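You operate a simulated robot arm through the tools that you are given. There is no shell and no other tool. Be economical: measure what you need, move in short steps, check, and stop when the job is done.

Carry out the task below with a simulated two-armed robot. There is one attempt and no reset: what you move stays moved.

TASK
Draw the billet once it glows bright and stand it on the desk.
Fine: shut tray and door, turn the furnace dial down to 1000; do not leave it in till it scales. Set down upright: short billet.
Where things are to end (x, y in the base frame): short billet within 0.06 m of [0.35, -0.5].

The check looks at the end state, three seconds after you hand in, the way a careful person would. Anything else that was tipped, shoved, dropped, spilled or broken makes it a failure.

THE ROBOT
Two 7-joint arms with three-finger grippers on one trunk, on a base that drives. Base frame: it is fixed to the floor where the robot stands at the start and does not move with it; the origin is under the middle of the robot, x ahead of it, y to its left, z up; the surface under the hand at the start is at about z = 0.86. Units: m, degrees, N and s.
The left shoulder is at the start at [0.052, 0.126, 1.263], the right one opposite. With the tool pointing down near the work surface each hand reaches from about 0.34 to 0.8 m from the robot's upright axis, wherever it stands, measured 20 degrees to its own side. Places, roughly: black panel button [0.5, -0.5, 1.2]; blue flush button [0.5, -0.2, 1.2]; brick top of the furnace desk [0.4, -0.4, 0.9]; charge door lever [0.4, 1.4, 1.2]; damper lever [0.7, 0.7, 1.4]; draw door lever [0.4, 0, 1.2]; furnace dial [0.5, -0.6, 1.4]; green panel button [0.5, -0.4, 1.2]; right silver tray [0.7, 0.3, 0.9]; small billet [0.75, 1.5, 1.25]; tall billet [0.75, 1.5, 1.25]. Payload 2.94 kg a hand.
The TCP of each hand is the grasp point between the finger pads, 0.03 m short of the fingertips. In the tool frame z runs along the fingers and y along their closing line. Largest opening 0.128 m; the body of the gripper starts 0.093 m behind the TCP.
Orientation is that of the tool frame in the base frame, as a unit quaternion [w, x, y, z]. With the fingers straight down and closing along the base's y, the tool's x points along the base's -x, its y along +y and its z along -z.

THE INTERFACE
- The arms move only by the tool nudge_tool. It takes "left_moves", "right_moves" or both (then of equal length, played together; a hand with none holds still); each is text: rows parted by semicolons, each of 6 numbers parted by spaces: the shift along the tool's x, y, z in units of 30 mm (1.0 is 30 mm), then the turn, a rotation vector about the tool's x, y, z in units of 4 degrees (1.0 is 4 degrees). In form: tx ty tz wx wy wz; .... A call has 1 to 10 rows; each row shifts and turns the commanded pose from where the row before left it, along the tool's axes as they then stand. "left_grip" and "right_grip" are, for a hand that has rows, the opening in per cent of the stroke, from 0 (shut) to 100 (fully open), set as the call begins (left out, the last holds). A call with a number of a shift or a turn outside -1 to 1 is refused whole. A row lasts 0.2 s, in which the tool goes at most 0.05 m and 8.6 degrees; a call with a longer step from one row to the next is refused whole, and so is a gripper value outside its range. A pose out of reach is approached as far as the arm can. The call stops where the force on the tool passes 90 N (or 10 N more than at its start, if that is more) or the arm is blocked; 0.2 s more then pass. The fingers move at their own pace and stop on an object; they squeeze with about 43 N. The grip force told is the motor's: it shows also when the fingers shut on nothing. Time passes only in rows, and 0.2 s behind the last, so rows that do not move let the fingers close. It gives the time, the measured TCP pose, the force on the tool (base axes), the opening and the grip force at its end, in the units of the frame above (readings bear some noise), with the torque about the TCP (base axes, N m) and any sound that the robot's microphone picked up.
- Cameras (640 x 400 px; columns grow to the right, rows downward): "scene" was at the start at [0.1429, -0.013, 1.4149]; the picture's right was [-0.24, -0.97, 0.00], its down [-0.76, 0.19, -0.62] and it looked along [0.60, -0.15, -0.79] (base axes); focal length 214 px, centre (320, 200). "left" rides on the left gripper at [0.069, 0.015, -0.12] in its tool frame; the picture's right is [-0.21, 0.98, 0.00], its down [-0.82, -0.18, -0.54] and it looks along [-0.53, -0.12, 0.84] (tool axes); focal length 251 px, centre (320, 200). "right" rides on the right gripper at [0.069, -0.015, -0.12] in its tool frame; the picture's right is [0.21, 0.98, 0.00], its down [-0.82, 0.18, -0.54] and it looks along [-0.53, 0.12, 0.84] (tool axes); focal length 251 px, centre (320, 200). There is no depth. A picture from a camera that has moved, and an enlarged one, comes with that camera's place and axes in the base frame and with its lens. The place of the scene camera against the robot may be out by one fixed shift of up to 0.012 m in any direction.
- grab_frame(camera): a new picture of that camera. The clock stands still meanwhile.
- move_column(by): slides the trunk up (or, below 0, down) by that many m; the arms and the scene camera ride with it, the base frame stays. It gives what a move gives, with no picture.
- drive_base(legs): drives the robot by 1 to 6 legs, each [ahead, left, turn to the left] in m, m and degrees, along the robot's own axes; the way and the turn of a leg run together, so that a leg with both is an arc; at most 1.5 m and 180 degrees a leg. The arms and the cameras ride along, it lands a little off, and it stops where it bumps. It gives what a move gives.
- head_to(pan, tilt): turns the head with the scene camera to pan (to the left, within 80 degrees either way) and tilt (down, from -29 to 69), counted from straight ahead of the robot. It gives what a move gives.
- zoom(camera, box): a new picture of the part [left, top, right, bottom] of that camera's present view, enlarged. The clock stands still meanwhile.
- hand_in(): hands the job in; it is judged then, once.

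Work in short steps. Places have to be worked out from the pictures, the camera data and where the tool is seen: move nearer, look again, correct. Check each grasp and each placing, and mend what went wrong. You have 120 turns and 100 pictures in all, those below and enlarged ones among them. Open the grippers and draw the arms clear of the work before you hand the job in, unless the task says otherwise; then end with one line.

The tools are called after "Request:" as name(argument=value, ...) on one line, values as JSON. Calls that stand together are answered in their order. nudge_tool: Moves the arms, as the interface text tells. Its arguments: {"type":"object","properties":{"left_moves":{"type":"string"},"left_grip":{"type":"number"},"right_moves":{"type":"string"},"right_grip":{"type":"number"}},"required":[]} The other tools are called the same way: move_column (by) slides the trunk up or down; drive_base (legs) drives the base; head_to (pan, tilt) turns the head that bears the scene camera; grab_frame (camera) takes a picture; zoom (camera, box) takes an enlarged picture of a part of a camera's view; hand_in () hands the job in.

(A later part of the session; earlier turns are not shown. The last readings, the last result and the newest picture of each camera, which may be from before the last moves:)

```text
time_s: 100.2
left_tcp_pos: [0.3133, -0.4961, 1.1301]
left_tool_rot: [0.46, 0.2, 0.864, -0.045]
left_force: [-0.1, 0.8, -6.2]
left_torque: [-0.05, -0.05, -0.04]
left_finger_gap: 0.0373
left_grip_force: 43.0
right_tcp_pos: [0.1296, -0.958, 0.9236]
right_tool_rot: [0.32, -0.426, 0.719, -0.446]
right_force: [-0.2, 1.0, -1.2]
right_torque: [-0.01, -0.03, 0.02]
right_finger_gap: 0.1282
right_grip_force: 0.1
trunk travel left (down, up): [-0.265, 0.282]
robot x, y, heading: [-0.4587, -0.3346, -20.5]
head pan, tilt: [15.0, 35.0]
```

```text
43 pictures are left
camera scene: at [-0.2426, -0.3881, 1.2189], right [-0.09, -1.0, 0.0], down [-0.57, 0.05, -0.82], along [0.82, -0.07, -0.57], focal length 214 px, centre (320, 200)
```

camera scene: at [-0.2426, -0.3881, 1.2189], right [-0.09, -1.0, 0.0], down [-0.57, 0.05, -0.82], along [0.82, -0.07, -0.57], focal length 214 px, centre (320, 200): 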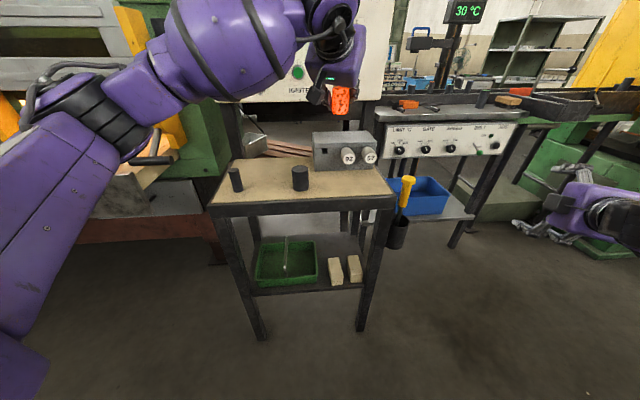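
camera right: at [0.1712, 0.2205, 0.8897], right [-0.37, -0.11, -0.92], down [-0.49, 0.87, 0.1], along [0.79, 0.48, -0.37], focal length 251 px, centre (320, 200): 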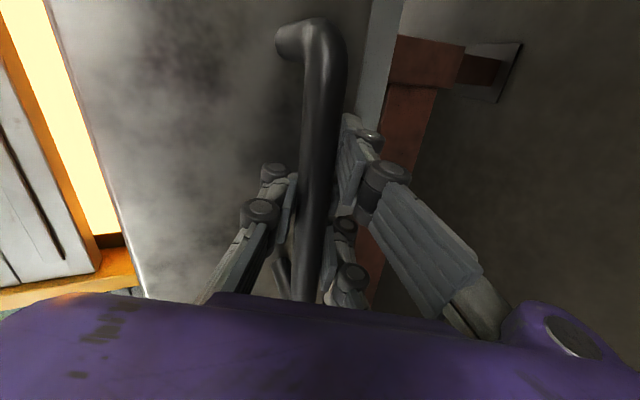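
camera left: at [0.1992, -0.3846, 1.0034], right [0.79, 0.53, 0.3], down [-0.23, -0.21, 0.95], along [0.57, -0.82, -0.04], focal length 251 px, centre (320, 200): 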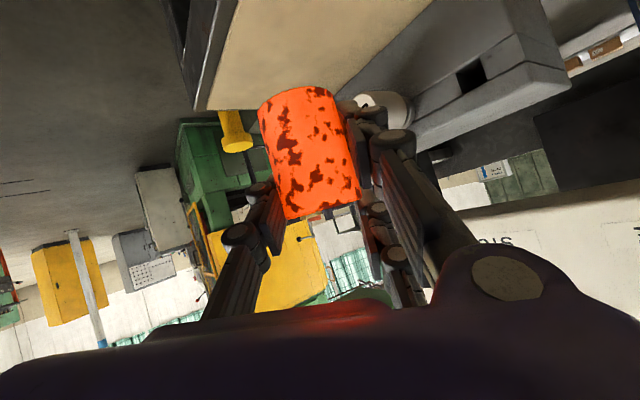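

Over the spot (0.313,-0.496). I lower the trunk in steps.

Request:
move_column(by=-0.13)

Request:
grab_frame(camera="scene")

Request:
grab_frame(camera="left")

```text
time_s: 101.8
left_tcp_pos: [0.3129, -0.4944, 1.0016]
left_tool_rot: [0.46, 0.2, 0.864, -0.045]
left_force: [0.8, -0.2, -5.4]
left_torque: [0.01, -0.08, 0.01]
left_finger_gap: 0.0374
left_grip_force: 43.2
right_tcp_pos: [0.1291, -0.9571, 0.793]
right_tool_rot: [0.322, -0.425, 0.718, -0.447]
right_force: [-0.7, 0.2, -0.1]
right_torque: [-0.01, 0.01, -0.02]
right_finger_gap: 0.128
right_grip_force: 0.1
trunk travel left (down, up): [-0.135, 0.412]
robot x, y, heading: [-0.4623, -0.3326, -20.1]
head pan, tilt: [15.0, 35.0]
```

```text
42 pictures are left
camera scene: at [-0.1991, -0.4041, 1.0737], right [-0.09, -1.0, 0.0], down [-0.57, 0.05, -0.82], along [0.82, -0.07, -0.57], focal length 214 px, centre (320, 200)
```

scene: 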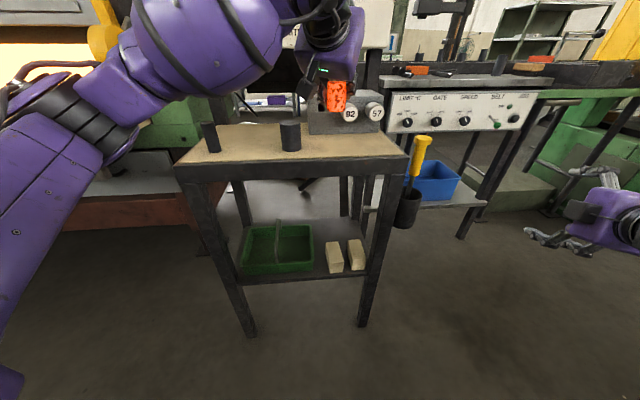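

```text
41 pictures are left
camera left: at [0.19, -0.4268, 1.0164], right [0.48, 0.83, 0.28], down [-0.08, -0.27, 0.96], along [0.87, -0.49, -0.06], focal length 251 px, centre (320, 200)
```

left: 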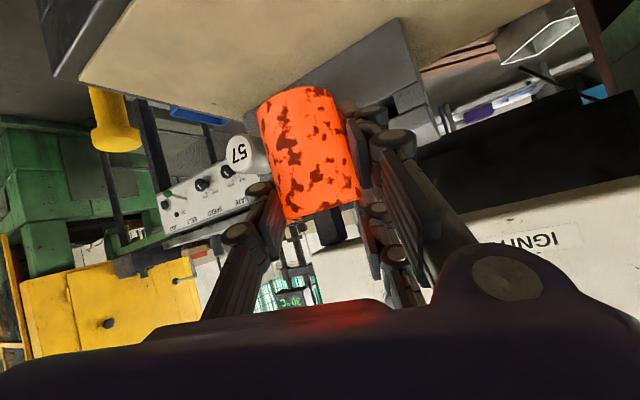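

The billet is nearly vertical, bottom at about 0.957. I lower 45 mm by arm and watch the force.

Request:
nudge_tool(left_moves=".41 -.05 .29 0 0 0;.41 -.05 .29 0 0 0;.41 -.05 .29 0 0 0;0 0 0 0 0 0")

Request:
zoom(camera="scene", box=[260, 60, 420, 170])

```text
time_s: 102.8
left_tcp_pos: [0.3135, -0.4952, 0.9554]
left_tool_rot: [0.46, 0.199, 0.864, -0.044]
left_force: [-0.2, -0.6, -5.0]
left_torque: [-0.08, -0.03, 0.01]
left_finger_gap: 0.0376
left_grip_force: 43.0
right_tcp_pos: [0.1289, -0.957, 0.7938]
right_tool_rot: [0.32, -0.425, 0.719, -0.447]
right_force: [0.0, -0.5, -0.4]
right_torque: [0.04, 0.01, 0.01]
right_finger_gap: 0.1278
right_grip_force: 0.1
trunk travel left (down, up): [-0.135, 0.412]
robot x, y, heading: [-0.4609, -0.3379, -20.3]
head pan, tilt: [15.0, 35.0]
```

```text
3.64 times, centred on (340, 115) of scene
camera zoom: at [-0.1987, -0.4044, 1.0735], right [-0.09, -1.0, 0.0], down [-0.57, 0.05, -0.82], along [0.82, -0.07, -0.57], focal length 780 px, centre (247, 509)
```

zoom: 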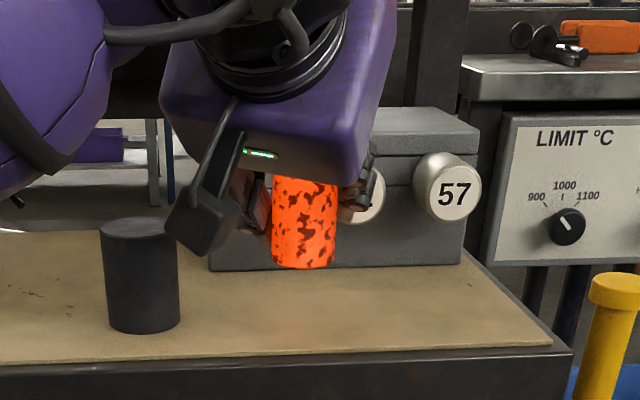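

Bottom is about 35 mm above the desk (z≈0.88). I go 25 mm further, then finish in small steps.

Request:
nudge_tool(left_moves=".34 -.045 .24 0 0 0;.34 -.045 .24 0 0 0;0 0 0 0 0 0;0 0 0 0 0 0")

Request:
nudge_tool(left_moves=".136 -.018 .096 0 0 0;0 0 0 0 0 0;0 0 0 0 0 0")

Request:
zoom(camera="scene", box=[260, 60, 420, 170])

```text
time_s: 103.8
left_tcp_pos: [0.3116, -0.4961, 0.9298]
left_tool_rot: [0.46, 0.199, 0.864, -0.044]
left_force: [-0.1, 0.0, -5.6]
left_torque: [-0.02, -0.05, -0.04]
left_finger_gap: 0.0375
left_grip_force: 42.8
right_tcp_pos: [0.1301, -0.9567, 0.7944]
right_tool_rot: [0.321, -0.426, 0.719, -0.447]
right_force: [-0.5, 0.0, -0.8]
right_torque: [-0.01, 0.03, 0.0]
right_finger_gap: 0.1278
right_grip_force: 0.0
trunk travel left (down, up): [-0.135, 0.412]
robot x, y, heading: [-0.4577, -0.3343, -20.0]
head pan, tilt: [15.0, 35.0]
```

```text
time_s: 104.6
left_tcp_pos: [0.3128, -0.4952, 0.9246]
left_tool_rot: [0.46, 0.199, 0.864, -0.043]
left_force: [0.1, -0.8, -5.1]
left_torque: [-0.02, -0.01, 0.0]
left_finger_gap: 0.0375
left_grip_force: 43.0
right_tcp_pos: [0.1298, -0.9575, 0.7948]
right_tool_rot: [0.32, -0.426, 0.719, -0.447]
right_force: [0.1, -0.5, -0.5]
right_torque: [0.01, -0.02, 0.01]
right_finger_gap: 0.1281
right_grip_force: 0.1
trunk travel left (down, up): [-0.135, 0.412]
robot x, y, heading: [-0.4621, -0.3355, -20.4]
head pan, tilt: [15.0, 35.0]
```

```text
3.64 times, centred on (340, 115) of scene
camera zoom: at [-0.1985, -0.4044, 1.0735], right [-0.09, -1.0, 0.0], down [-0.57, 0.05, -0.82], along [0.82, -0.07, -0.57], focal length 780 px, centre (247, 509)
```

zoom: 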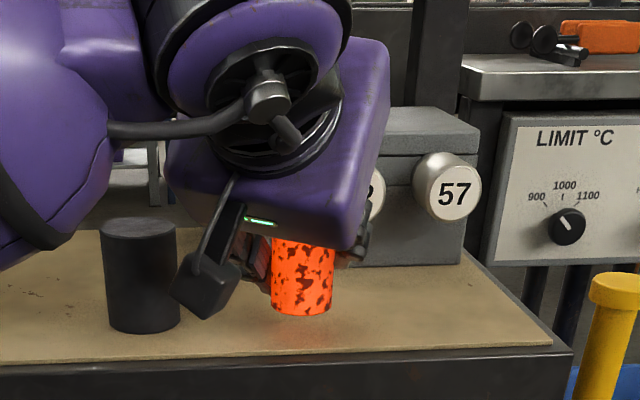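

No contact yet; a few millimetres remain. I go down 4 mm at a time.

Request:
nudge_tool(left_moves=".108 -.014 .077 0 0 0;0 0 0 0 0 0;0 0 0 0 0 0")

Request:
nudge_tool(left_moves=".08 -.01 .057 0 0 0;0 0 0 0 0 0;0 0 0 0 0 0")

```text
time_s: 105.4
left_tcp_pos: [0.3135, -0.4947, 0.9208]
left_tool_rot: [0.46, 0.199, 0.864, -0.045]
left_force: [-1.1, -0.9, -5.0]
left_torque: [-0.01, -0.09, -0.04]
left_finger_gap: 0.0375
left_grip_force: 42.9
right_tcp_pos: [0.1303, -0.9569, 0.7931]
right_tool_rot: [0.321, -0.426, 0.719, -0.446]
right_force: [0.0, -0.1, 0.7]
right_torque: [0.0, -0.03, -0.02]
right_finger_gap: 0.128
right_grip_force: 0.0
trunk travel left (down, up): [-0.135, 0.412]
robot x, y, heading: [-0.4595, -0.3346, -20.2]
head pan, tilt: [15.0, 35.0]
```

```text
time_s: 106.2
left_tcp_pos: [0.3129, -0.4946, 0.9184]
left_tool_rot: [0.458, 0.2, 0.865, -0.044]
left_force: [0.1, 0.7, -5.2]
left_torque: [-0.04, -0.05, -0.01]
left_finger_gap: 0.0375
left_grip_force: 43.0
right_tcp_pos: [0.1304, -0.9582, 0.7948]
right_tool_rot: [0.321, -0.425, 0.718, -0.448]
right_force: [0.4, 0.4, 0.2]
right_torque: [-0.01, 0.0, -0.01]
right_finger_gap: 0.1281
right_grip_force: 0.1
trunk travel left (down, up): [-0.135, 0.412]
robot x, y, heading: [-0.4579, -0.334, -20.4]
head pan, tilt: [15.0, 35.0]
```

Still hanging free; I continue with two more 4 mm steps and look.

Request:
nudge_tool(left_moves=".108 -.014 .077 0 0 0;0 0 0 0 0 0;0 0 0 0 0 0")

Request:
zoom(camera="scene", box=[300, 90, 380, 150])

```text
time_s: 107.0
left_tcp_pos: [0.314, -0.4953, 0.9158]
left_tool_rot: [0.459, 0.2, 0.864, -0.045]
left_force: [-0.5, -0.4, -5.0]
left_torque: [-0.03, -0.04, 0.0]
left_finger_gap: 0.0374
left_grip_force: 42.6
right_tcp_pos: [0.1296, -0.9572, 0.7938]
right_tool_rot: [0.32, -0.426, 0.718, -0.447]
right_force: [-0.8, 0.3, -0.1]
right_torque: [0.0, 0.0, 0.0]
right_finger_gap: 0.128
right_grip_force: 0.1
trunk travel left (down, up): [-0.135, 0.412]
robot x, y, heading: [-0.4619, -0.3376, -20.1]
head pan, tilt: [15.0, 35.0]
```

```text
6.67 times, centred on (340, 120) of scene
camera zoom: at [-0.1985, -0.4044, 1.0735], right [-0.09, -1.0, 0.0], down [-0.57, 0.05, -0.82], along [0.82, -0.07, -0.57], focal length 1430 px, centre (187, 733)
```

zoom: 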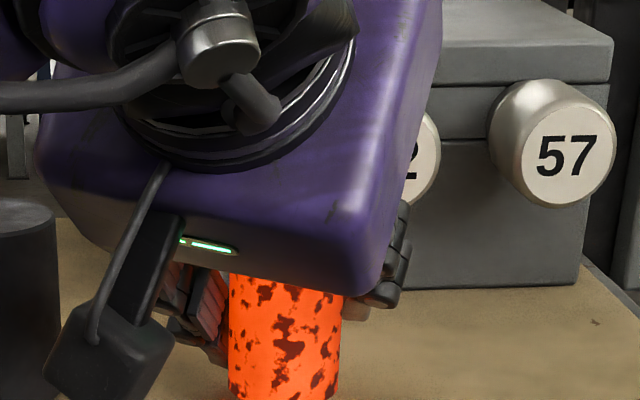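

The start note says the surface is at about 0.86, so ~15 mm remain. I step on.

Request:
nudge_tool(left_moves=".19 -.025 .134 0 0 0;0 0 0 0 0 0;0 0 0 0 0 0")

Request:
nudge_tool(left_moves=".108 -.014 .077 0 0 0;0 0 0 0 0 0;0 0 0 0 0 0")

Request:
zoom(camera="scene", box=[290, 90, 400, 170])

```text
time_s: 107.8
left_tcp_pos: [0.313, -0.4955, 0.9078]
left_tool_rot: [0.459, 0.199, 0.865, -0.044]
left_force: [0.7, -0.4, -4.5]
left_torque: [-0.01, -0.07, 0.01]
left_finger_gap: 0.0377
left_grip_force: 43.0
right_tcp_pos: [0.1298, -0.9571, 0.7941]
right_tool_rot: [0.321, -0.425, 0.719, -0.447]
right_force: [0.5, 0.5, -0.5]
right_torque: [0.01, 0.01, 0.01]
right_finger_gap: 0.1282
right_grip_force: 0.0
trunk travel left (down, up): [-0.135, 0.412]
robot x, y, heading: [-0.4623, -0.3333, -19.9]
head pan, tilt: [15.0, 35.0]
```

```text
time_s: 108.6
left_tcp_pos: [0.3136, -0.4943, 0.9041]
left_tool_rot: [0.461, 0.199, 0.864, -0.044]
left_force: [1.2, 0.4, 0.9]
left_torque: [0.1, -0.21, -0.05]
left_finger_gap: 0.0378
left_grip_force: 43.0
right_tcp_pos: [0.1289, -0.9571, 0.7939]
right_tool_rot: [0.32, -0.426, 0.719, -0.446]
right_force: [0.0, 0.2, -0.2]
right_torque: [0.03, 0.01, -0.02]
right_finger_gap: 0.1284
right_grip_force: 0.1
trunk travel left (down, up): [-0.135, 0.412]
robot x, y, heading: [-0.4594, -0.338, -20.5]
head pan, tilt: [15.0, 35.0]
```

```text
5.00 times, centred on (345, 130) of scene
camera zoom: at [-0.1989, -0.4043, 1.0736], right [-0.09, -1.0, 0.0], down [-0.57, 0.05, -0.82], along [0.82, -0.07, -0.57], focal length 1072 px, centre (195, 550)
```

zoom: 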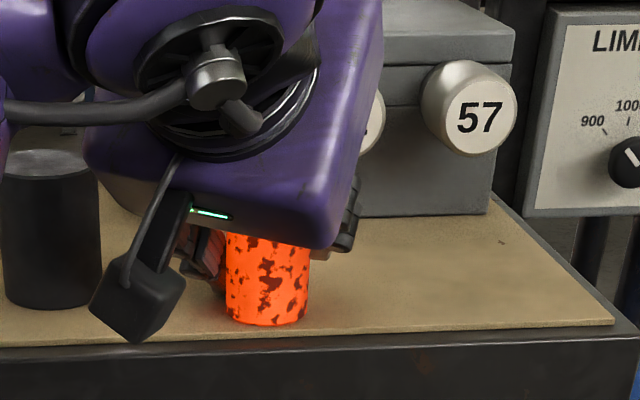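

Contact. I press 2 mm more to seat it flat, then open the fingers partly.

Request:
nudge_tool(left_moves=".054 -.007 .038 0 0 0;0 0 0 0 0 0")

Request:
nudge_tool(left_moves="0 0 0 0 0 0;0 0 0 0 0 0;0 0 0 0 0 0", left_grip=58)

Request:
grab_frame(camera="left")

```text
time_s: 109.2
left_tcp_pos: [0.3134, -0.4948, 0.9049]
left_tool_rot: [0.462, 0.199, 0.863, -0.044]
left_force: [6.8, -0.4, 9.7]
left_torque: [0.25, -0.44, -0.09]
left_finger_gap: 0.0375
left_grip_force: 43.0
right_tcp_pos: [0.129, -0.9576, 0.7948]
right_tool_rot: [0.321, -0.426, 0.718, -0.448]
right_force: [-0.4, 0.0, -0.1]
right_torque: [-0.01, -0.01, 0.02]
right_finger_gap: 0.1281
right_grip_force: 0.0
trunk travel left (down, up): [-0.135, 0.412]
robot x, y, heading: [-0.4584, -0.3377, -20.0]
head pan, tilt: [15.0, 35.0]
```

```text
time_s: 110.0
left_tcp_pos: [0.3135, -0.4955, 0.9007]
left_tool_rot: [0.46, 0.199, 0.864, -0.044]
left_force: [-0.2, -0.4, 0.9]
left_torque: [-0.01, -0.01, 0.02]
left_finger_gap: 0.0748
left_grip_force: 0.1
right_tcp_pos: [0.1288, -0.956, 0.7938]
right_tool_rot: [0.32, -0.425, 0.719, -0.448]
right_force: [-0.3, 0.1, 0.3]
right_torque: [-0.02, -0.02, -0.03]
right_finger_gap: 0.1282
right_grip_force: 0.2
trunk travel left (down, up): [-0.135, 0.412]
robot x, y, heading: [-0.4615, -0.3343, -20.3]
head pan, tilt: [15.0, 35.0]
```

```text
36 pictures are left
camera left: at [0.1906, -0.4266, 0.916], right [0.48, 0.83, 0.28], down [-0.08, -0.27, 0.96], along [0.87, -0.49, -0.07], focal length 251 px, centre (320, 200)
```

left: 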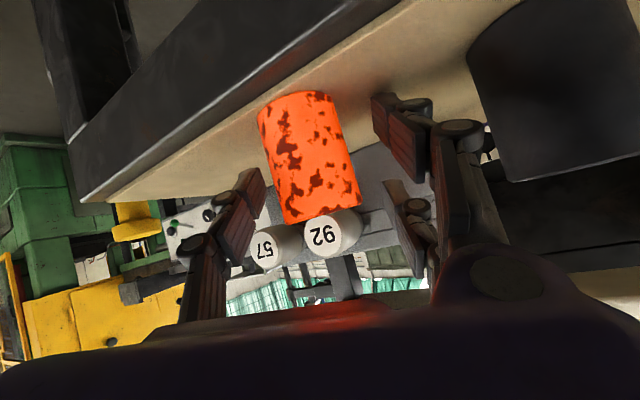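

The billet stands by itself. I withdraw straight back along the fingers.

Request:
nudge_tool(left_moves="0 0 -.6 0 0 0;0 0 -1 0 0 0;0 0 -1 0 0 0;0 0 -1 0 0 0;0 0 -1 0 0 0")

Request:
move_column(by=0.12)

Request:
drive_base(legs=[[-0.15, 0, 0]])

Request:
grab_frame(camera="scene")

```text
time_s: 111.2
left_tcp_pos: [0.2052, -0.4593, 0.9822]
left_tool_rot: [0.46, 0.199, 0.864, -0.044]
left_force: [0.2, -0.4, -0.1]
left_torque: [-0.02, 0.01, 0.0]
left_finger_gap: 0.0742
left_grip_force: 0.0
right_tcp_pos: [0.1285, -0.9571, 0.7939]
right_tool_rot: [0.32, -0.425, 0.718, -0.448]
right_force: [-0.1, -0.9, -0.6]
right_torque: [-0.01, 0.0, 0.0]
right_finger_gap: 0.1283
right_grip_force: 0.1
trunk travel left (down, up): [-0.135, 0.412]
robot x, y, heading: [-0.4618, -0.3332, -20.2]
head pan, tilt: [15.0, 35.0]
```

```text
time_s: 112.7
left_tcp_pos: [0.2067, -0.4587, 1.0996]
left_tool_rot: [0.459, 0.2, 0.864, -0.044]
left_force: [0.8, -0.5, -0.5]
left_torque: [-0.02, 0.0, 0.01]
left_finger_gap: 0.0743
left_grip_force: 0.0
right_tcp_pos: [0.1285, -0.9571, 0.9131]
right_tool_rot: [0.32, -0.426, 0.719, -0.446]
right_force: [-0.2, 0.7, 0.0]
right_torque: [0.0, -0.02, 0.0]
right_finger_gap: 0.128
right_grip_force: 0.0
trunk travel left (down, up): [-0.255, 0.292]
robot x, y, heading: [-0.4625, -0.3406, -20.3]
head pan, tilt: [15.0, 35.0]
```

```text
time_s: 113.8
left_tcp_pos: [0.1828, -0.4397, 1.0889]
left_tool_rot: [0.452, 0.199, 0.869, -0.043]
left_force: [-0.4, -0.3, -0.9]
left_torque: [0.02, 0.01, -0.02]
left_finger_gap: 0.074
left_grip_force: 0.0
right_tcp_pos: [0.1047, -0.9371, 0.9027]
right_tool_rot: [0.318, -0.43, 0.721, -0.441]
right_force: [-0.6, -0.2, 0.1]
right_torque: [-0.01, -0.02, 0.02]
right_finger_gap: 0.128
right_grip_force: 0.1
trunk travel left (down, up): [-0.255, 0.292]
robot x, y, heading: [-0.5007, -0.3154, -20.4]
head pan, tilt: [15.0, 35.0]
stopped in leg 1: the robot was blocked; the commanded pose is now the measured one
```

```text
35 pictures are left
camera scene: at [-0.2629, -0.3722, 1.2052], right [-0.09, -1.0, 0.0], down [-0.58, 0.05, -0.81], along [0.81, -0.07, -0.59], focal length 214 px, centre (320, 200)
```

scene: 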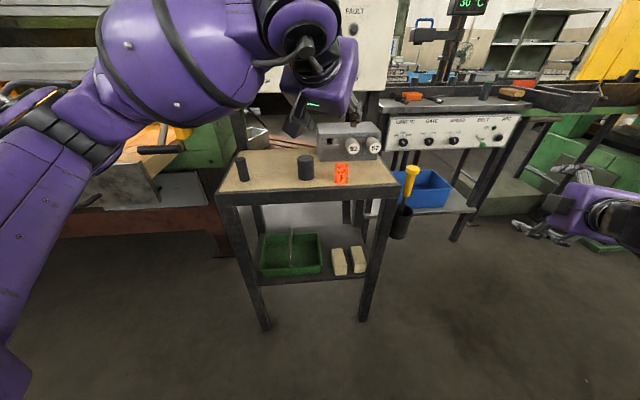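

The billet stands on the desk. The base touched something behind, so I move slightly forward again; then I look at the panel dial.

Request:
drive_base(legs=[[0.02, 0, 0]])

Request:
move_column(by=0.2)

Request:
head_to(pan=10, tilt=5)

Request:
grab_frame(camera="scene")

Request:
head_to(pan=-80, tilt=50)

Request:
grab_frame(camera="scene")

```text
time_s: 114.5
left_tcp_pos: [0.1808, -0.442, 1.0995]
left_tool_rot: [0.46, 0.199, 0.864, -0.045]
left_force: [-0.8, -0.1, 0.7]
left_torque: [-0.03, 0.0, -0.01]
left_finger_gap: 0.0746
left_grip_force: 0.0
right_tcp_pos: [0.1045, -0.9401, 0.914]
right_tool_rot: [0.321, -0.427, 0.718, -0.446]
right_force: [-0.6, -0.5, 0.0]
right_torque: [0.02, 0.03, -0.04]
right_finger_gap: 0.1281
right_grip_force: 0.1
trunk travel left (down, up): [-0.255, 0.292]
robot x, y, heading: [-0.4871, -0.3216, -20.1]
head pan, tilt: [15.0, 35.0]
```

```text
time_s: 116.7
left_tcp_pos: [0.1816, -0.4424, 1.2982]
left_tool_rot: [0.458, 0.199, 0.866, -0.043]
left_force: [0.8, 0.3, -0.6]
left_torque: [0.02, -0.02, -0.02]
left_finger_gap: 0.0744
left_grip_force: 0.0
right_tcp_pos: [0.1066, -0.9407, 1.1118]
right_tool_rot: [0.32, -0.427, 0.719, -0.445]
right_force: [-0.4, 0.1, 0.2]
right_torque: [-0.02, -0.01, 0.0]
right_finger_gap: 0.1282
right_grip_force: 0.0
trunk travel left (down, up): [-0.455, 0.092]
robot x, y, heading: [-0.4862, -0.3221, -20.0]
head pan, tilt: [15.0, 35.0]
```

```text
time_s: 117.7
left_tcp_pos: [0.1805, -0.4425, 1.2994]
left_tool_rot: [0.459, 0.199, 0.865, -0.043]
left_force: [-0.4, -0.3, 0.5]
left_torque: [-0.01, 0.02, 0.01]
left_finger_gap: 0.0742
left_grip_force: 0.1
right_tcp_pos: [0.106, -0.9401, 1.1135]
right_tool_rot: [0.321, -0.428, 0.717, -0.447]
right_force: [-1.2, 0.1, -0.8]
right_torque: [-0.03, 0.02, 0.0]
right_finger_gap: 0.1281
right_grip_force: 0.1
trunk travel left (down, up): [-0.455, 0.092]
robot x, y, heading: [-0.4851, -0.3203, -19.9]
head pan, tilt: [10.0, 5.0]
```

```text
34 pictures are left
camera scene: at [-0.3185, -0.3616, 1.4632], right [-0.17, -0.98, 0.0], down [-0.09, 0.02, -1.0], along [0.98, -0.17, -0.09], focal length 214 px, centre (320, 200)
```

scene: 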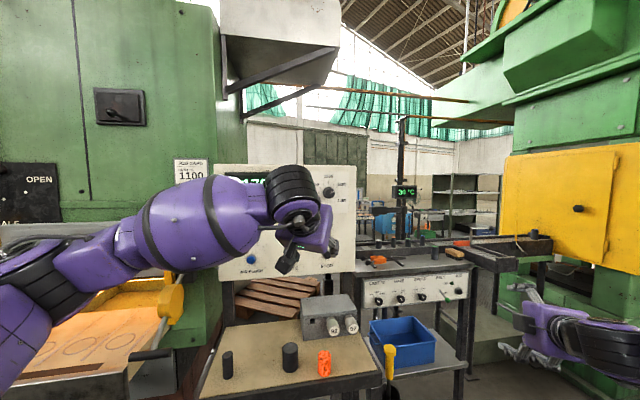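

```text
time_s: 119.3
left_tcp_pos: [0.1822, -0.4432, 1.2998]
left_tool_rot: [0.459, 0.198, 0.865, -0.043]
left_force: [0.2, 0.0, 0.1]
left_torque: [-0.07, 0.01, 0.03]
left_finger_gap: 0.0743
left_grip_force: 0.2
right_tcp_pos: [0.1049, -0.9397, 1.114]
right_tool_rot: [0.321, -0.427, 0.718, -0.446]
right_force: [-0.3, -0.3, -0.1]
right_torque: [0.01, -0.03, -0.01]
right_finger_gap: 0.128
right_grip_force: 0.0
trunk travel left (down, up): [-0.455, 0.092]
robot x, y, heading: [-0.4856, -0.3232, -19.9]
head pan, tilt: [-80.0, 50.0]
```

```text
33 pictures are left
camera scene: at [-0.4223, -0.4216, 1.3934], right [-0.98, 0.17, 0.0], down [0.13, 0.75, -0.64], along [-0.11, -0.63, -0.77], focal length 214 px, centre (320, 200)
```

scene: 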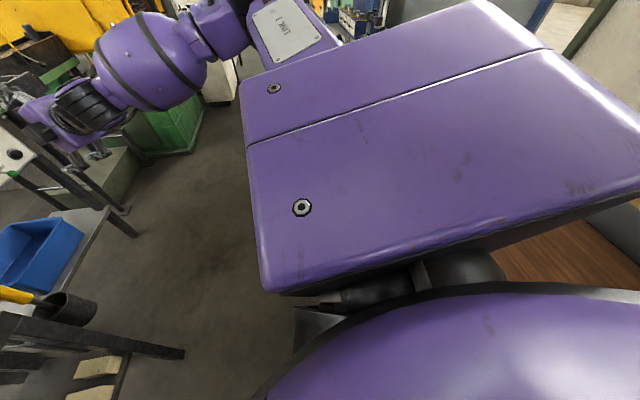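

Behind is the heavy bench; no harm visible. Now I zoom in on the dial.

Request:
head_to(pan=0, tilt=5)

Request:
zoom(camera="scene", box=[160, 140, 340, 260])

```text
time_s: 120.8
left_tcp_pos: [0.1812, -0.4416, 1.2989]
left_tool_rot: [0.459, 0.199, 0.865, -0.044]
left_force: [0.6, 0.4, 1.3]
left_torque: [0.05, 0.02, -0.03]
left_finger_gap: 0.0743
left_grip_force: 0.0
right_tcp_pos: [0.105, -0.9393, 1.113]
right_tool_rot: [0.321, -0.427, 0.718, -0.446]
right_force: [-0.1, 0.8, 0.3]
right_torque: [0.01, 0.02, -0.01]
right_finger_gap: 0.1279
right_grip_force: 0.1
trunk travel left (down, up): [-0.455, 0.092]
robot x, y, heading: [-0.4869, -0.3273, -20.1]
head pan, tilt: [0.0, 5.0]
```

```text
3.33 times, centred on (250, 200) of scene
camera zoom: at [-0.3227, -0.3772, 1.4633], right [-0.34, -0.94, 0.0], down [-0.08, 0.03, -1.0], along [0.94, -0.34, -0.09], focal length 715 px, centre (553, 200)
```

zoom: 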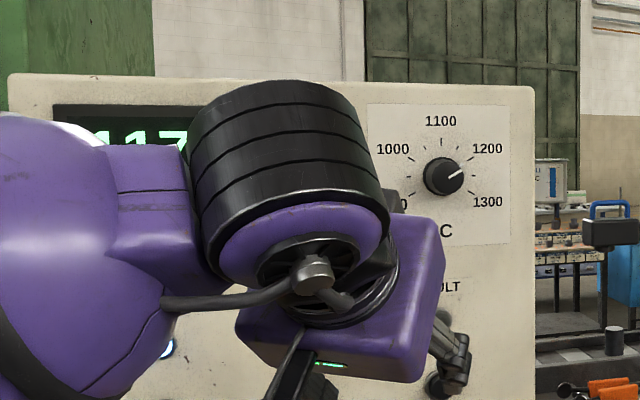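

The dial: 60° per 100, pointing at 1200; it must turn 120° anticlockwise to 1000. I turn the left hand to point along +x with roll about +70° for the grip.

Request:
nudge_tool(left_moves="0 0 0 -.684 -.301 1;0 0 0 -.684 -.301 1;0 0 0 -.684 -.301 1;0 0 0 -.684 -.301 1;0 0 0 -.684 -.301 1;0 0 0 -.684 -.301 1;0 0 0 -.684 -.301 1", left_grip=100)

Request:
nudge_tool(left_moves="0 0 0 -.684 -.301 1;0 0 0 -.684 -.301 1;0 0 0 -.684 -.301 1;0 0 0 -.684 -.301 1;0 0 0 -.684 -.301 1;0 0 0 -.684 -.301 1;0 0 0 -.41 -.18 .6")

Request:
move_column(by=0.085)

Request:
grab_frame(camera="left")

```text
time_s: 122.4
left_tcp_pos: [0.1828, -0.4417, 1.3001]
left_tool_rot: [0.543, 0.319, 0.751, 0.198]
left_force: [-0.4, 0.5, -0.5]
left_torque: [-0.01, 0.01, 0.01]
left_finger_gap: 0.1282
left_grip_force: 0.1
right_tcp_pos: [0.106, -0.9398, 1.1132]
right_tool_rot: [0.32, -0.427, 0.718, -0.446]
right_force: [1.1, -0.8, -0.5]
right_torque: [-0.04, 0.03, -0.02]
right_finger_gap: 0.1281
right_grip_force: 0.1
trunk travel left (down, up): [-0.455, 0.092]
robot x, y, heading: [-0.4834, -0.3215, -20.2]
head pan, tilt: [0.0, 5.0]
```

```text
time_s: 124.0
left_tcp_pos: [0.1814, -0.4429, 1.299]
left_tool_rot: [0.578, 0.405, 0.58, 0.408]
left_force: [0.3, 0.2, -0.4]
left_torque: [0.0, 0.01, -0.02]
left_finger_gap: 0.1276
left_grip_force: 0.0
right_tcp_pos: [0.1068, -0.9402, 1.1142]
right_tool_rot: [0.321, -0.427, 0.718, -0.446]
right_force: [-0.9, 0.3, -0.6]
right_torque: [-0.01, 0.0, 0.01]
right_finger_gap: 0.1281
right_grip_force: 0.0
trunk travel left (down, up): [-0.455, 0.092]
robot x, y, heading: [-0.4839, -0.3226, -19.9]
head pan, tilt: [0.0, 5.0]
```

```text
time_s: 125.2
left_tcp_pos: [0.183, -0.4431, 1.3811]
left_tool_rot: [0.576, 0.407, 0.58, 0.408]
left_force: [0.5, -0.8, -0.9]
left_torque: [0.02, -0.05, 0.0]
left_finger_gap: 0.1278
left_grip_force: 0.2
right_tcp_pos: [0.1053, -0.94, 1.1951]
right_tool_rot: [0.32, -0.426, 0.719, -0.445]
right_force: [-0.4, -1.2, -0.3]
right_torque: [0.02, -0.06, 0.0]
right_finger_gap: 0.1279
right_grip_force: 0.1
trunk travel left (down, up): [-0.54, 0.007]
robot x, y, heading: [-0.4884, -0.3195, -19.7]
head pan, tilt: [0.0, 5.0]
```

```text
31 pictures are left
camera left: at [0.0616, -0.3714, 1.3737], right [0.0, 0.13, 0.99], down [-0.54, -0.84, 0.11], along [0.84, -0.53, 0.06], focal length 251 px, centre (320, 200)
```

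left: 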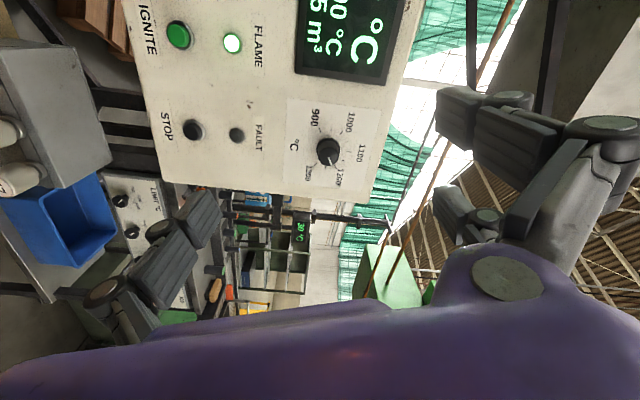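

The dial knob is at about (0.485,-0.538,1.41). I drive so the hand faces it, about 9 cm short.

Request:
drive_base(legs=[[0.215, -0.022, 0]])

Request:
nudge_tool(left_moves="-.17 .47 0 0 0 0;-.17 .47 0 0 0 0;0 0 0 0 0 0")

Request:
grab_frame(camera="left")

```text
time_s: 126.9
left_tcp_pos: [0.3733, -0.5335, 1.3869]
left_tool_rot: [0.578, 0.405, 0.58, 0.407]
left_force: [-0.5, -1.0, 0.3]
left_torque: [0.0, -0.01, 0.03]
left_finger_gap: 0.128
left_grip_force: 0.1
right_tcp_pos: [0.2997, -1.0332, 1.1998]
right_tool_rot: [0.322, -0.426, 0.718, -0.447]
right_force: [-0.7, 0.1, -0.2]
right_torque: [0.03, -0.03, 0.01]
right_finger_gap: 0.1279
right_grip_force: 0.0
trunk travel left (down, up): [-0.54, 0.007]
robot x, y, heading: [-0.2925, -0.4142, -20.1]
head pan, tilt: [0.0, 5.0]
```

```text
time_s: 127.7
left_tcp_pos: [0.3751, -0.5356, 1.4138]
left_tool_rot: [0.577, 0.405, 0.58, 0.409]
left_force: [0.7, -0.3, -0.5]
left_torque: [-0.02, 0.0, 0.03]
left_finger_gap: 0.1279
left_grip_force: 0.1
right_tcp_pos: [0.3, -1.0333, 1.1973]
right_tool_rot: [0.321, -0.427, 0.718, -0.445]
right_force: [0.4, -0.9, -0.3]
right_torque: [-0.03, 0.0, 0.03]
right_finger_gap: 0.1279
right_grip_force: 0.0
trunk travel left (down, up): [-0.54, 0.007]
robot x, y, heading: [-0.2916, -0.4148, -20.1]
head pan, tilt: [0.0, 5.0]
```

```text
30 pictures are left
camera left: at [0.2542, -0.4644, 1.4048], right [0.0, 0.13, 0.99], down [-0.54, -0.84, 0.11], along [0.84, -0.53, 0.07], focal length 251 px, centre (320, 200)
```

left: 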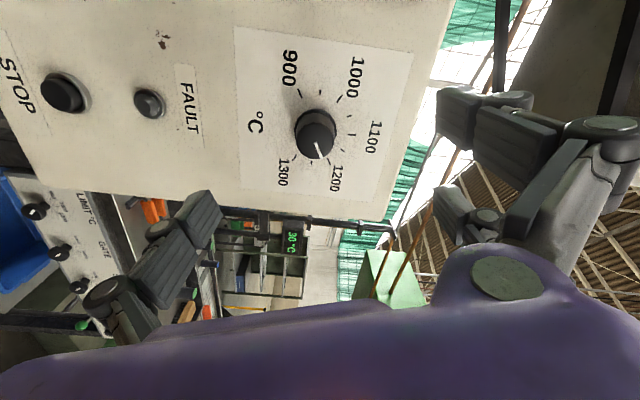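

Dial centre is at (0.49,-0.539,1.411), well aligned. I advance 8 cm and close on the knob.

Request:
nudge_tool(left_moves="-.06 -.13 .9 0 0 0;0 0 .9 0 0 0;0 0 .9 0 0 0;0 0 0 0 0 0")

Request:
nudge_tool(left_moves="0 0 0 0 0 0;0 0 0 0 0 0;0 0 0 0 0 0;0 0 0 0 0 0", left_grip=0)

Request:
grab_frame(camera="left")

```text
time_s: 128.7
left_tcp_pos: [0.4553, -0.5378, 1.4117]
left_tool_rot: [0.578, 0.404, 0.579, 0.408]
left_force: [0.9, 0.4, -0.5]
left_torque: [0.02, 0.0, 0.0]
left_finger_gap: 0.1281
left_grip_force: 0.1
right_tcp_pos: [0.2992, -1.0336, 1.1989]
right_tool_rot: [0.321, -0.427, 0.718, -0.446]
right_force: [0.0, 0.4, 0.9]
right_torque: [-0.01, 0.01, -0.03]
right_finger_gap: 0.1278
right_grip_force: 0.0
trunk travel left (down, up): [-0.54, 0.007]
robot x, y, heading: [-0.2888, -0.4138, -20.0]
head pan, tilt: [0.0, 5.0]
```

```text
time_s: 129.7
left_tcp_pos: [0.4545, -0.5381, 1.4102]
left_tool_rot: [0.577, 0.405, 0.58, 0.408]
left_force: [-0.3, 0.1, 0.6]
left_torque: [0.0, 0.03, 0.04]
left_finger_gap: 0.0
left_grip_force: 3.7
right_tcp_pos: [0.2994, -1.0334, 1.1981]
right_tool_rot: [0.321, -0.427, 0.718, -0.446]
right_force: [0.2, 0.5, 0.0]
right_torque: [0.02, -0.01, 0.0]
right_finger_gap: 0.128
right_grip_force: 0.0
trunk travel left (down, up): [-0.54, 0.007]
robot x, y, heading: [-0.2916, -0.4137, -20.0]
head pan, tilt: [0.0, 5.0]
```

```text
29 pictures are left
camera left: at [0.3338, -0.4667, 1.4027], right [0.0, 0.13, 0.99], down [-0.54, -0.84, 0.11], along [0.84, -0.53, 0.07], focal length 251 px, centre (320, 200)
```

left: 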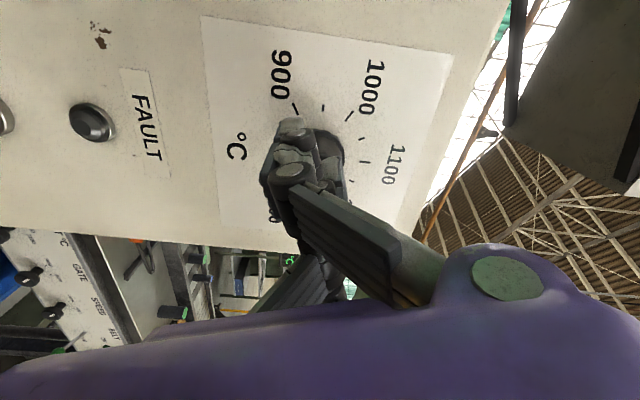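

The fingers shut just short of the knob. I open, advance 25 mm, and close again.

Request:
nudge_tool(left_moves="0 0 0 0 0 0;0 0 0 0 0 0;0 0 .42 0 0 0;0 0 .42 0 0 0;0 0 0 0 0 0", left_grip=75)

Request:
grab_frame(camera="left")

```text
time_s: 130.9
left_tcp_pos: [0.4802, -0.5367, 1.4128]
left_tool_rot: [0.577, 0.405, 0.58, 0.408]
left_force: [0.9, -0.1, 1.0]
left_torque: [-0.01, 0.01, 0.01]
left_finger_gap: 0.0959
left_grip_force: 0.2
right_tcp_pos: [0.2988, -1.0324, 1.1989]
right_tool_rot: [0.322, -0.426, 0.718, -0.447]
right_force: [0.7, -0.1, 0.7]
right_torque: [0.03, -0.03, -0.01]
right_finger_gap: 0.128
right_grip_force: 0.2
trunk travel left (down, up): [-0.54, 0.007]
robot x, y, heading: [-0.2901, -0.4142, -20.1]
head pan, tilt: [0.0, 5.0]
```

```text
28 pictures are left
camera left: at [0.3592, -0.4661, 1.4031], right [0.0, 0.13, 0.99], down [-0.54, -0.84, 0.11], along [0.84, -0.53, 0.07], focal length 251 px, centre (320, 200)
```

left: 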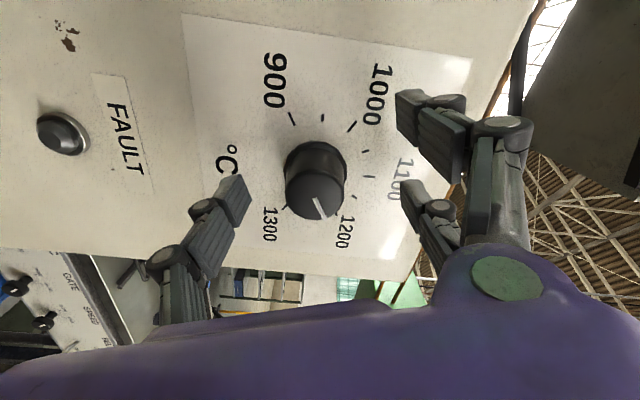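

The knob front is now at the grasp point and the tips reach past it; I close.

Request:
nudge_tool(left_moves="0 0 0 0 0 0;0 0 0 0 0 0;0 0 0 0 0 0;0 0 0 0 0 0", left_grip=0)

Request:
grab_frame(camera="left")

```text
time_s: 131.9
left_tcp_pos: [0.4804, -0.5395, 1.407]
left_tool_rot: [0.574, 0.409, 0.581, 0.407]
left_force: [-10.2, -1.6, -21.6]
left_torque: [0.27, 0.45, -0.45]
left_finger_gap: 0.0392
left_grip_force: 44.5
right_tcp_pos: [0.2997, -1.0333, 1.1977]
right_tool_rot: [0.321, -0.427, 0.718, -0.445]
right_force: [-0.5, 0.5, -0.4]
right_torque: [0.03, -0.02, 0.03]
right_finger_gap: 0.1278
right_grip_force: 0.0
trunk travel left (down, up): [-0.54, 0.007]
robot x, y, heading: [-0.2958, -0.4159, -19.9]
head pan, tilt: [0.0, 5.0]
```

```text
27 pictures are left
camera left: at [0.3595, -0.4678, 1.3988], right [0.01, 0.13, 0.99], down [-0.54, -0.84, 0.11], along [0.84, -0.53, 0.06], focal length 251 px, centre (320, 200)
```

left: 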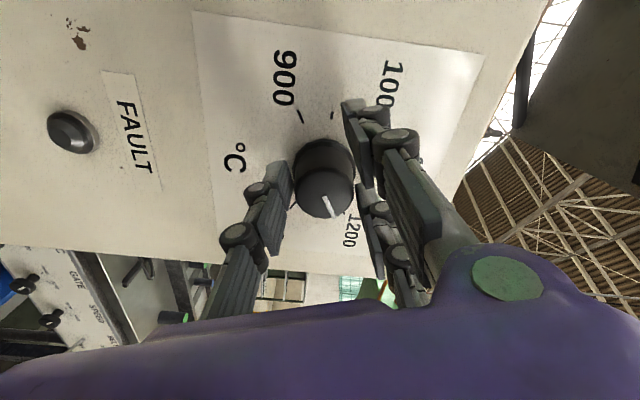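

Gripped. I relieve the offset slightly and turn 40° anticlockwise first.

Request:
nudge_tool(left_moves="0 -.18 0 0 0 0;0 0 0 0 0 -1;0 0 0 0 0 -1;0 0 0 0 0 -1;0 0 0 0 0 -1;0 0 0 0 0 -1;0 0 0 0 0 -1;0 0 0 0 0 -1;0 0 0 0 0 -1;0 0 0 0 0 -1")

Request:
grab_frame(camera="left")

```text
time_s: 134.1
left_tcp_pos: [0.4796, -0.5428, 1.4001]
left_tool_rot: [0.671, 0.21, 0.68, 0.207]
left_force: [-14.4, -8.1, -31.6]
left_torque: [0.24, 0.53, -0.67]
left_finger_gap: 0.039
left_grip_force: 44.5
right_tcp_pos: [0.2999, -1.0368, 1.1971]
right_tool_rot: [0.321, -0.427, 0.719, -0.445]
right_force: [-0.2, 0.4, -0.9]
right_torque: [-0.02, -0.03, -0.03]
right_finger_gap: 0.1281
right_grip_force: 0.0
trunk travel left (down, up): [-0.54, 0.007]
robot x, y, heading: [-0.2941, -0.4142, -20.1]
head pan, tilt: [0.0, 5.0]
```

```text
26 pictures are left
camera left: at [0.359, -0.4908, 1.354], right [0.01, 0.69, 0.73], down [-0.53, -0.61, 0.58], along [0.85, -0.39, 0.36], focal length 251 px, centre (320, 200)
```

left: 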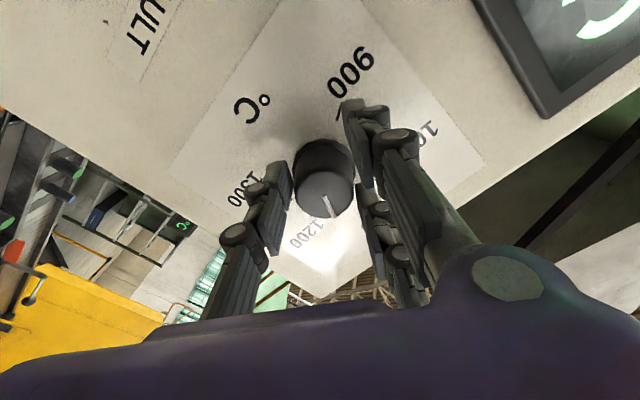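

The knob follows the hand (36° done). I relieve the side load a bit and turn on another 36°.

Request:
nudge_tool(left_moves=".15 -.26 -.07 0 0 0;0 0 0 0 0 -1;0 0 0 0 0 -1;0 0 0 0 0 -1;0 0 0 0 0 -1;0 0 0 0 0 -1;0 0 0 0 0 -1;0 0 0 0 0 -1;0 0 0 0 0 -1;0 0 0 0 0 -1")

Request:
nudge_tool(left_moves="0 0 0 0 0 -1;0 0 0 0 0 -1;0 0 0 0 0 -1;0 0 0 0 0 -1;0 0 0 0 0 -1;0 0 0 0 0 -1;0 0 0 0 0 -1;0 0 0 0 0 -1;0 0 0 0 0 -1")

Request:
grab_frame(camera="left")

```text
time_s: 136.3
left_tcp_pos: [0.4807, -0.5509, 1.3993]
left_tool_rot: [0.707, -0.011, 0.707, -0.012]
left_force: [13.0, -23.8, 4.8]
left_torque: [0.24, -0.09, -0.53]
left_finger_gap: 0.039
left_grip_force: 45.2
right_tcp_pos: [0.3, -1.0373, 1.1956]
right_tool_rot: [0.322, -0.427, 0.719, -0.444]
right_force: [-0.6, 0.0, 1.0]
right_torque: [0.01, -0.01, 0.03]
right_finger_gap: 0.1277
right_grip_force: 0.0
trunk travel left (down, up): [-0.54, 0.007]
robot x, y, heading: [-0.2922, -0.4174, -19.9]
head pan, tilt: [0.0, 5.0]
```

```text
time_s: 138.3
left_tcp_pos: [0.4797, -0.5568, 1.4013]
left_tool_rot: [0.67, -0.225, 0.669, -0.232]
left_force: [22.2, -42.5, 23.0]
left_torque: [0.52, -0.31, -1.09]
left_finger_gap: 0.0392
left_grip_force: 45.0
right_tcp_pos: [0.3022, -1.0414, 1.1946]
right_tool_rot: [0.322, -0.426, 0.719, -0.444]
right_force: [-0.2, 0.4, 0.0]
right_torque: [0.03, 0.0, -0.03]
right_finger_gap: 0.128
right_grip_force: 0.1
trunk travel left (down, up): [-0.54, 0.007]
robot x, y, heading: [-0.2926, -0.4134, -19.5]
head pan, tilt: [0.0, 5.0]
```

```text
25 pictures are left
camera left: at [0.3585, -0.5842, 1.3368], right [0.01, 0.9, -0.43], down [-0.54, 0.36, 0.76], along [0.84, 0.22, 0.49], focal length 251 px, centre (320, 200)
```

left: 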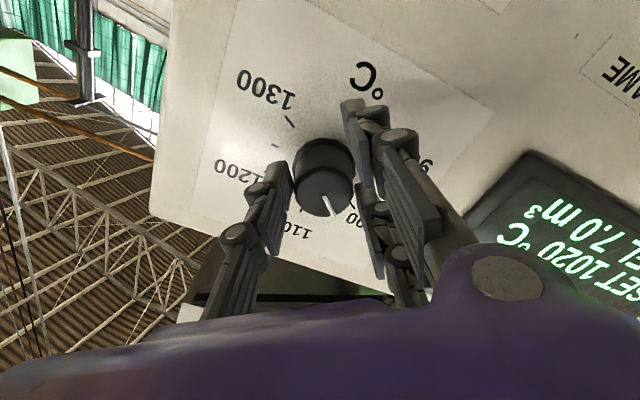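

The display now reads SET 1020. Three more 4° steps should give 1000.

Request:
nudge_tool(left_moves=".04 -.22 .1 0 0 0;0 0 0 0 0 -1;0 0 0 0 0 -1;0 0 0 0 0 -1;0 0 0 0 0 0;0 0 0 0 0 0")

Request:
grab_frame(camera="left")

```text
time_s: 139.7
left_tcp_pos: [0.4796, -0.5588, 1.4036]
left_tool_rot: [0.642, -0.296, 0.642, -0.298]
left_force: [-1.8, -30.6, 11.7]
left_torque: [0.31, -0.31, -0.89]
left_finger_gap: 0.0388
left_grip_force: 45.1
right_tcp_pos: [0.2974, -1.0389, 1.198]
right_tool_rot: [0.323, -0.426, 0.719, -0.444]
right_force: [-0.3, -0.7, -0.6]
right_torque: [0.01, 0.01, -0.01]
right_finger_gap: 0.1277
right_grip_force: 0.1
trunk travel left (down, up): [-0.54, 0.007]
robot x, y, heading: [-0.2911, -0.4149, -19.7]
head pan, tilt: [0.0, 5.0]
```

```text
24 pictures are left
camera left: at [0.3581, -0.5993, 1.3467], right [0.0, 0.8, -0.6], down [-0.54, 0.51, 0.67], along [0.84, 0.32, 0.43], focal length 251 px, centre (320, 200)
```

left: 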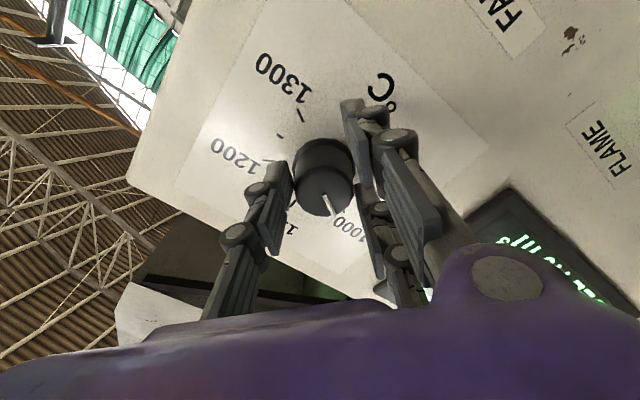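

I release the knob, back off 8 cm and read the display.

Request:
nudge_tool(left_moves="0 0 0 0 0 0;0 0 0 0 0 0;0 0 0 0 0 0;0 0 -1 0 0 0;0 0 -1 0 0 0;0 0 -1 0 0 0;0 0 -1 0 0 0", left_grip=90)

Request:
grab_frame(camera="left")

```text
time_s: 141.3
left_tcp_pos: [0.3597, -0.5496, 1.4027]
left_tool_rot: [0.642, -0.299, 0.641, -0.296]
left_force: [-1.0, 0.1, -0.4]
left_torque: [0.01, 0.05, 0.0]
left_finger_gap: 0.1155
left_grip_force: 0.1
right_tcp_pos: [0.2992, -1.033, 1.1989]
right_tool_rot: [0.322, -0.426, 0.718, -0.446]
right_force: [0.2, -0.3, -0.5]
right_torque: [0.01, 0.0, 0.02]
right_finger_gap: 0.1278
right_grip_force: 0.1
trunk travel left (down, up): [-0.54, 0.007]
robot x, y, heading: [-0.2942, -0.4144, -19.9]
head pan, tilt: [0.0, 5.0]
```

```text
23 pictures are left
camera left: at [0.2398, -0.5923, 1.3466], right [0.0, 0.79, -0.61], down [-0.54, 0.51, 0.67], along [0.84, 0.33, 0.43], focal length 251 px, centre (320, 200)
```

left: 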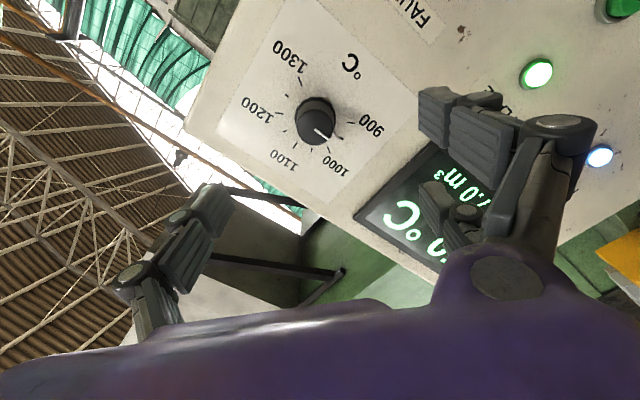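

The pointer is on 1000 as far as seen; I'll read the display from afar. Now I back off and drive left to the tray, turning square to the furnace, using the earlier route.

Request:
drive_base(legs=[[-0.18, 0, 0]])

Request:
head_to(pan=0, tilt=10)

Request:
drive_base(legs=[[-0.434, 0.928, 0], [0, 0, 20]])

Request:
head_to(pan=-30, tilt=20)

Request:
grab_frame(camera="scene")

```text
time_s: 142.8
left_tcp_pos: [0.1973, -0.4899, 1.3996]
left_tool_rot: [0.641, -0.301, 0.641, -0.295]
left_force: [-0.1, -0.3, -1.1]
left_torque: [0.02, -0.01, -0.01]
left_finger_gap: 0.1152
left_grip_force: 0.0
right_tcp_pos: [0.1347, -0.9734, 1.1967]
right_tool_rot: [0.321, -0.428, 0.719, -0.444]
right_force: [0.7, 0.3, 0.3]
right_torque: [0.01, 0.01, -0.03]
right_finger_gap: 0.1278
right_grip_force: 0.1
trunk travel left (down, up): [-0.54, 0.007]
robot x, y, heading: [-0.4564, -0.3577, -19.7]
head pan, tilt: [0.0, 5.0]
```

```text
time_s: 143.5
left_tcp_pos: [0.1949, -0.4884, 1.4015]
left_tool_rot: [0.642, -0.301, 0.641, -0.294]
left_force: [-0.7, 0.3, 0.4]
left_torque: [-0.01, 0.03, 0.03]
left_finger_gap: 0.1153
left_grip_force: 0.0
right_tcp_pos: [0.1334, -0.9719, 1.1995]
right_tool_rot: [0.322, -0.428, 0.717, -0.446]
right_force: [-0.9, 1.2, 0.6]
right_torque: [0.01, -0.01, 0.0]
right_finger_gap: 0.1282
right_grip_force: 0.0
trunk travel left (down, up): [-0.54, 0.007]
robot x, y, heading: [-0.4537, -0.3547, -19.7]
head pan, tilt: [0.0, 10.0]
```

```text
time_s: 153.1
left_tcp_pos: [0.1113, 0.7722, 1.4009]
left_tool_rot: [0.684, -0.408, 0.578, -0.178]
left_force: [0.4, -0.9, -0.6]
left_torque: [0.01, 0.01, 0.0]
left_finger_gap: 0.1152
left_grip_force: 0.0
right_tcp_pos: [0.2201, 0.2963, 1.1981]
right_tool_rot: [0.395, -0.546, 0.631, -0.383]
right_force: [0.2, -0.6, -0.4]
right_torque: [0.0, 0.0, 0.03]
right_finger_gap: 0.1279
right_grip_force: 0.0
trunk travel left (down, up): [-0.54, 0.007]
robot x, y, heading: [-0.5483, 0.6708, 0.4]
head pan, tilt: [0.0, 10.0]
```

```text
time_s: 154.1
left_tcp_pos: [0.111, 0.7724, 1.4008]
left_tool_rot: [0.684, -0.408, 0.578, -0.179]
left_force: [-0.2, 0.4, 0.3]
left_torque: [-0.01, -0.01, 0.0]
left_finger_gap: 0.1151
left_grip_force: 0.0
right_tcp_pos: [0.2199, 0.2977, 1.1986]
right_tool_rot: [0.395, -0.546, 0.632, -0.383]
right_force: [0.2, -0.2, -0.3]
right_torque: [0.0, 0.0, 0.0]
right_finger_gap: 0.1281
right_grip_force: 0.1
trunk travel left (down, up): [-0.54, 0.007]
robot x, y, heading: [-0.5515, 0.6749, 0.3]
head pan, tilt: [-30.0, 20.0]
```

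```text
22 pictures are left
camera scene: at [-0.4637, 0.6315, 1.5357], right [-0.49, -0.87, 0.0], down [-0.3, 0.17, -0.94], along [0.82, -0.46, -0.34], focal length 214 px, centre (320, 200)
```

scene: 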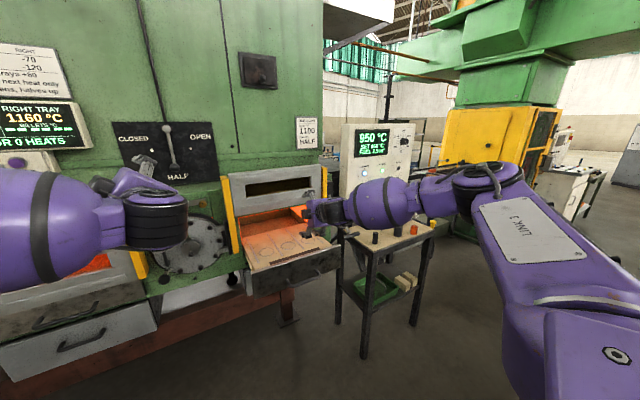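

Let me read the display in close-up before going on.

Request:
zoom(camera="scene", box=[340, 118, 420, 168])

```text
8.00 times, centred on (380, 143) of scene
camera zoom: at [-0.4637, 0.6315, 1.5357], right [-0.49, -0.87, 0.0], down [-0.3, 0.17, -0.94], along [0.82, -0.46, -0.34], focal length 1716 px, centre (-160, 656)
```

zoom: 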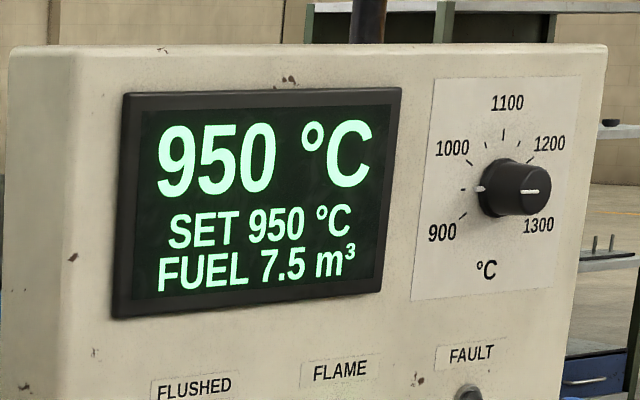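

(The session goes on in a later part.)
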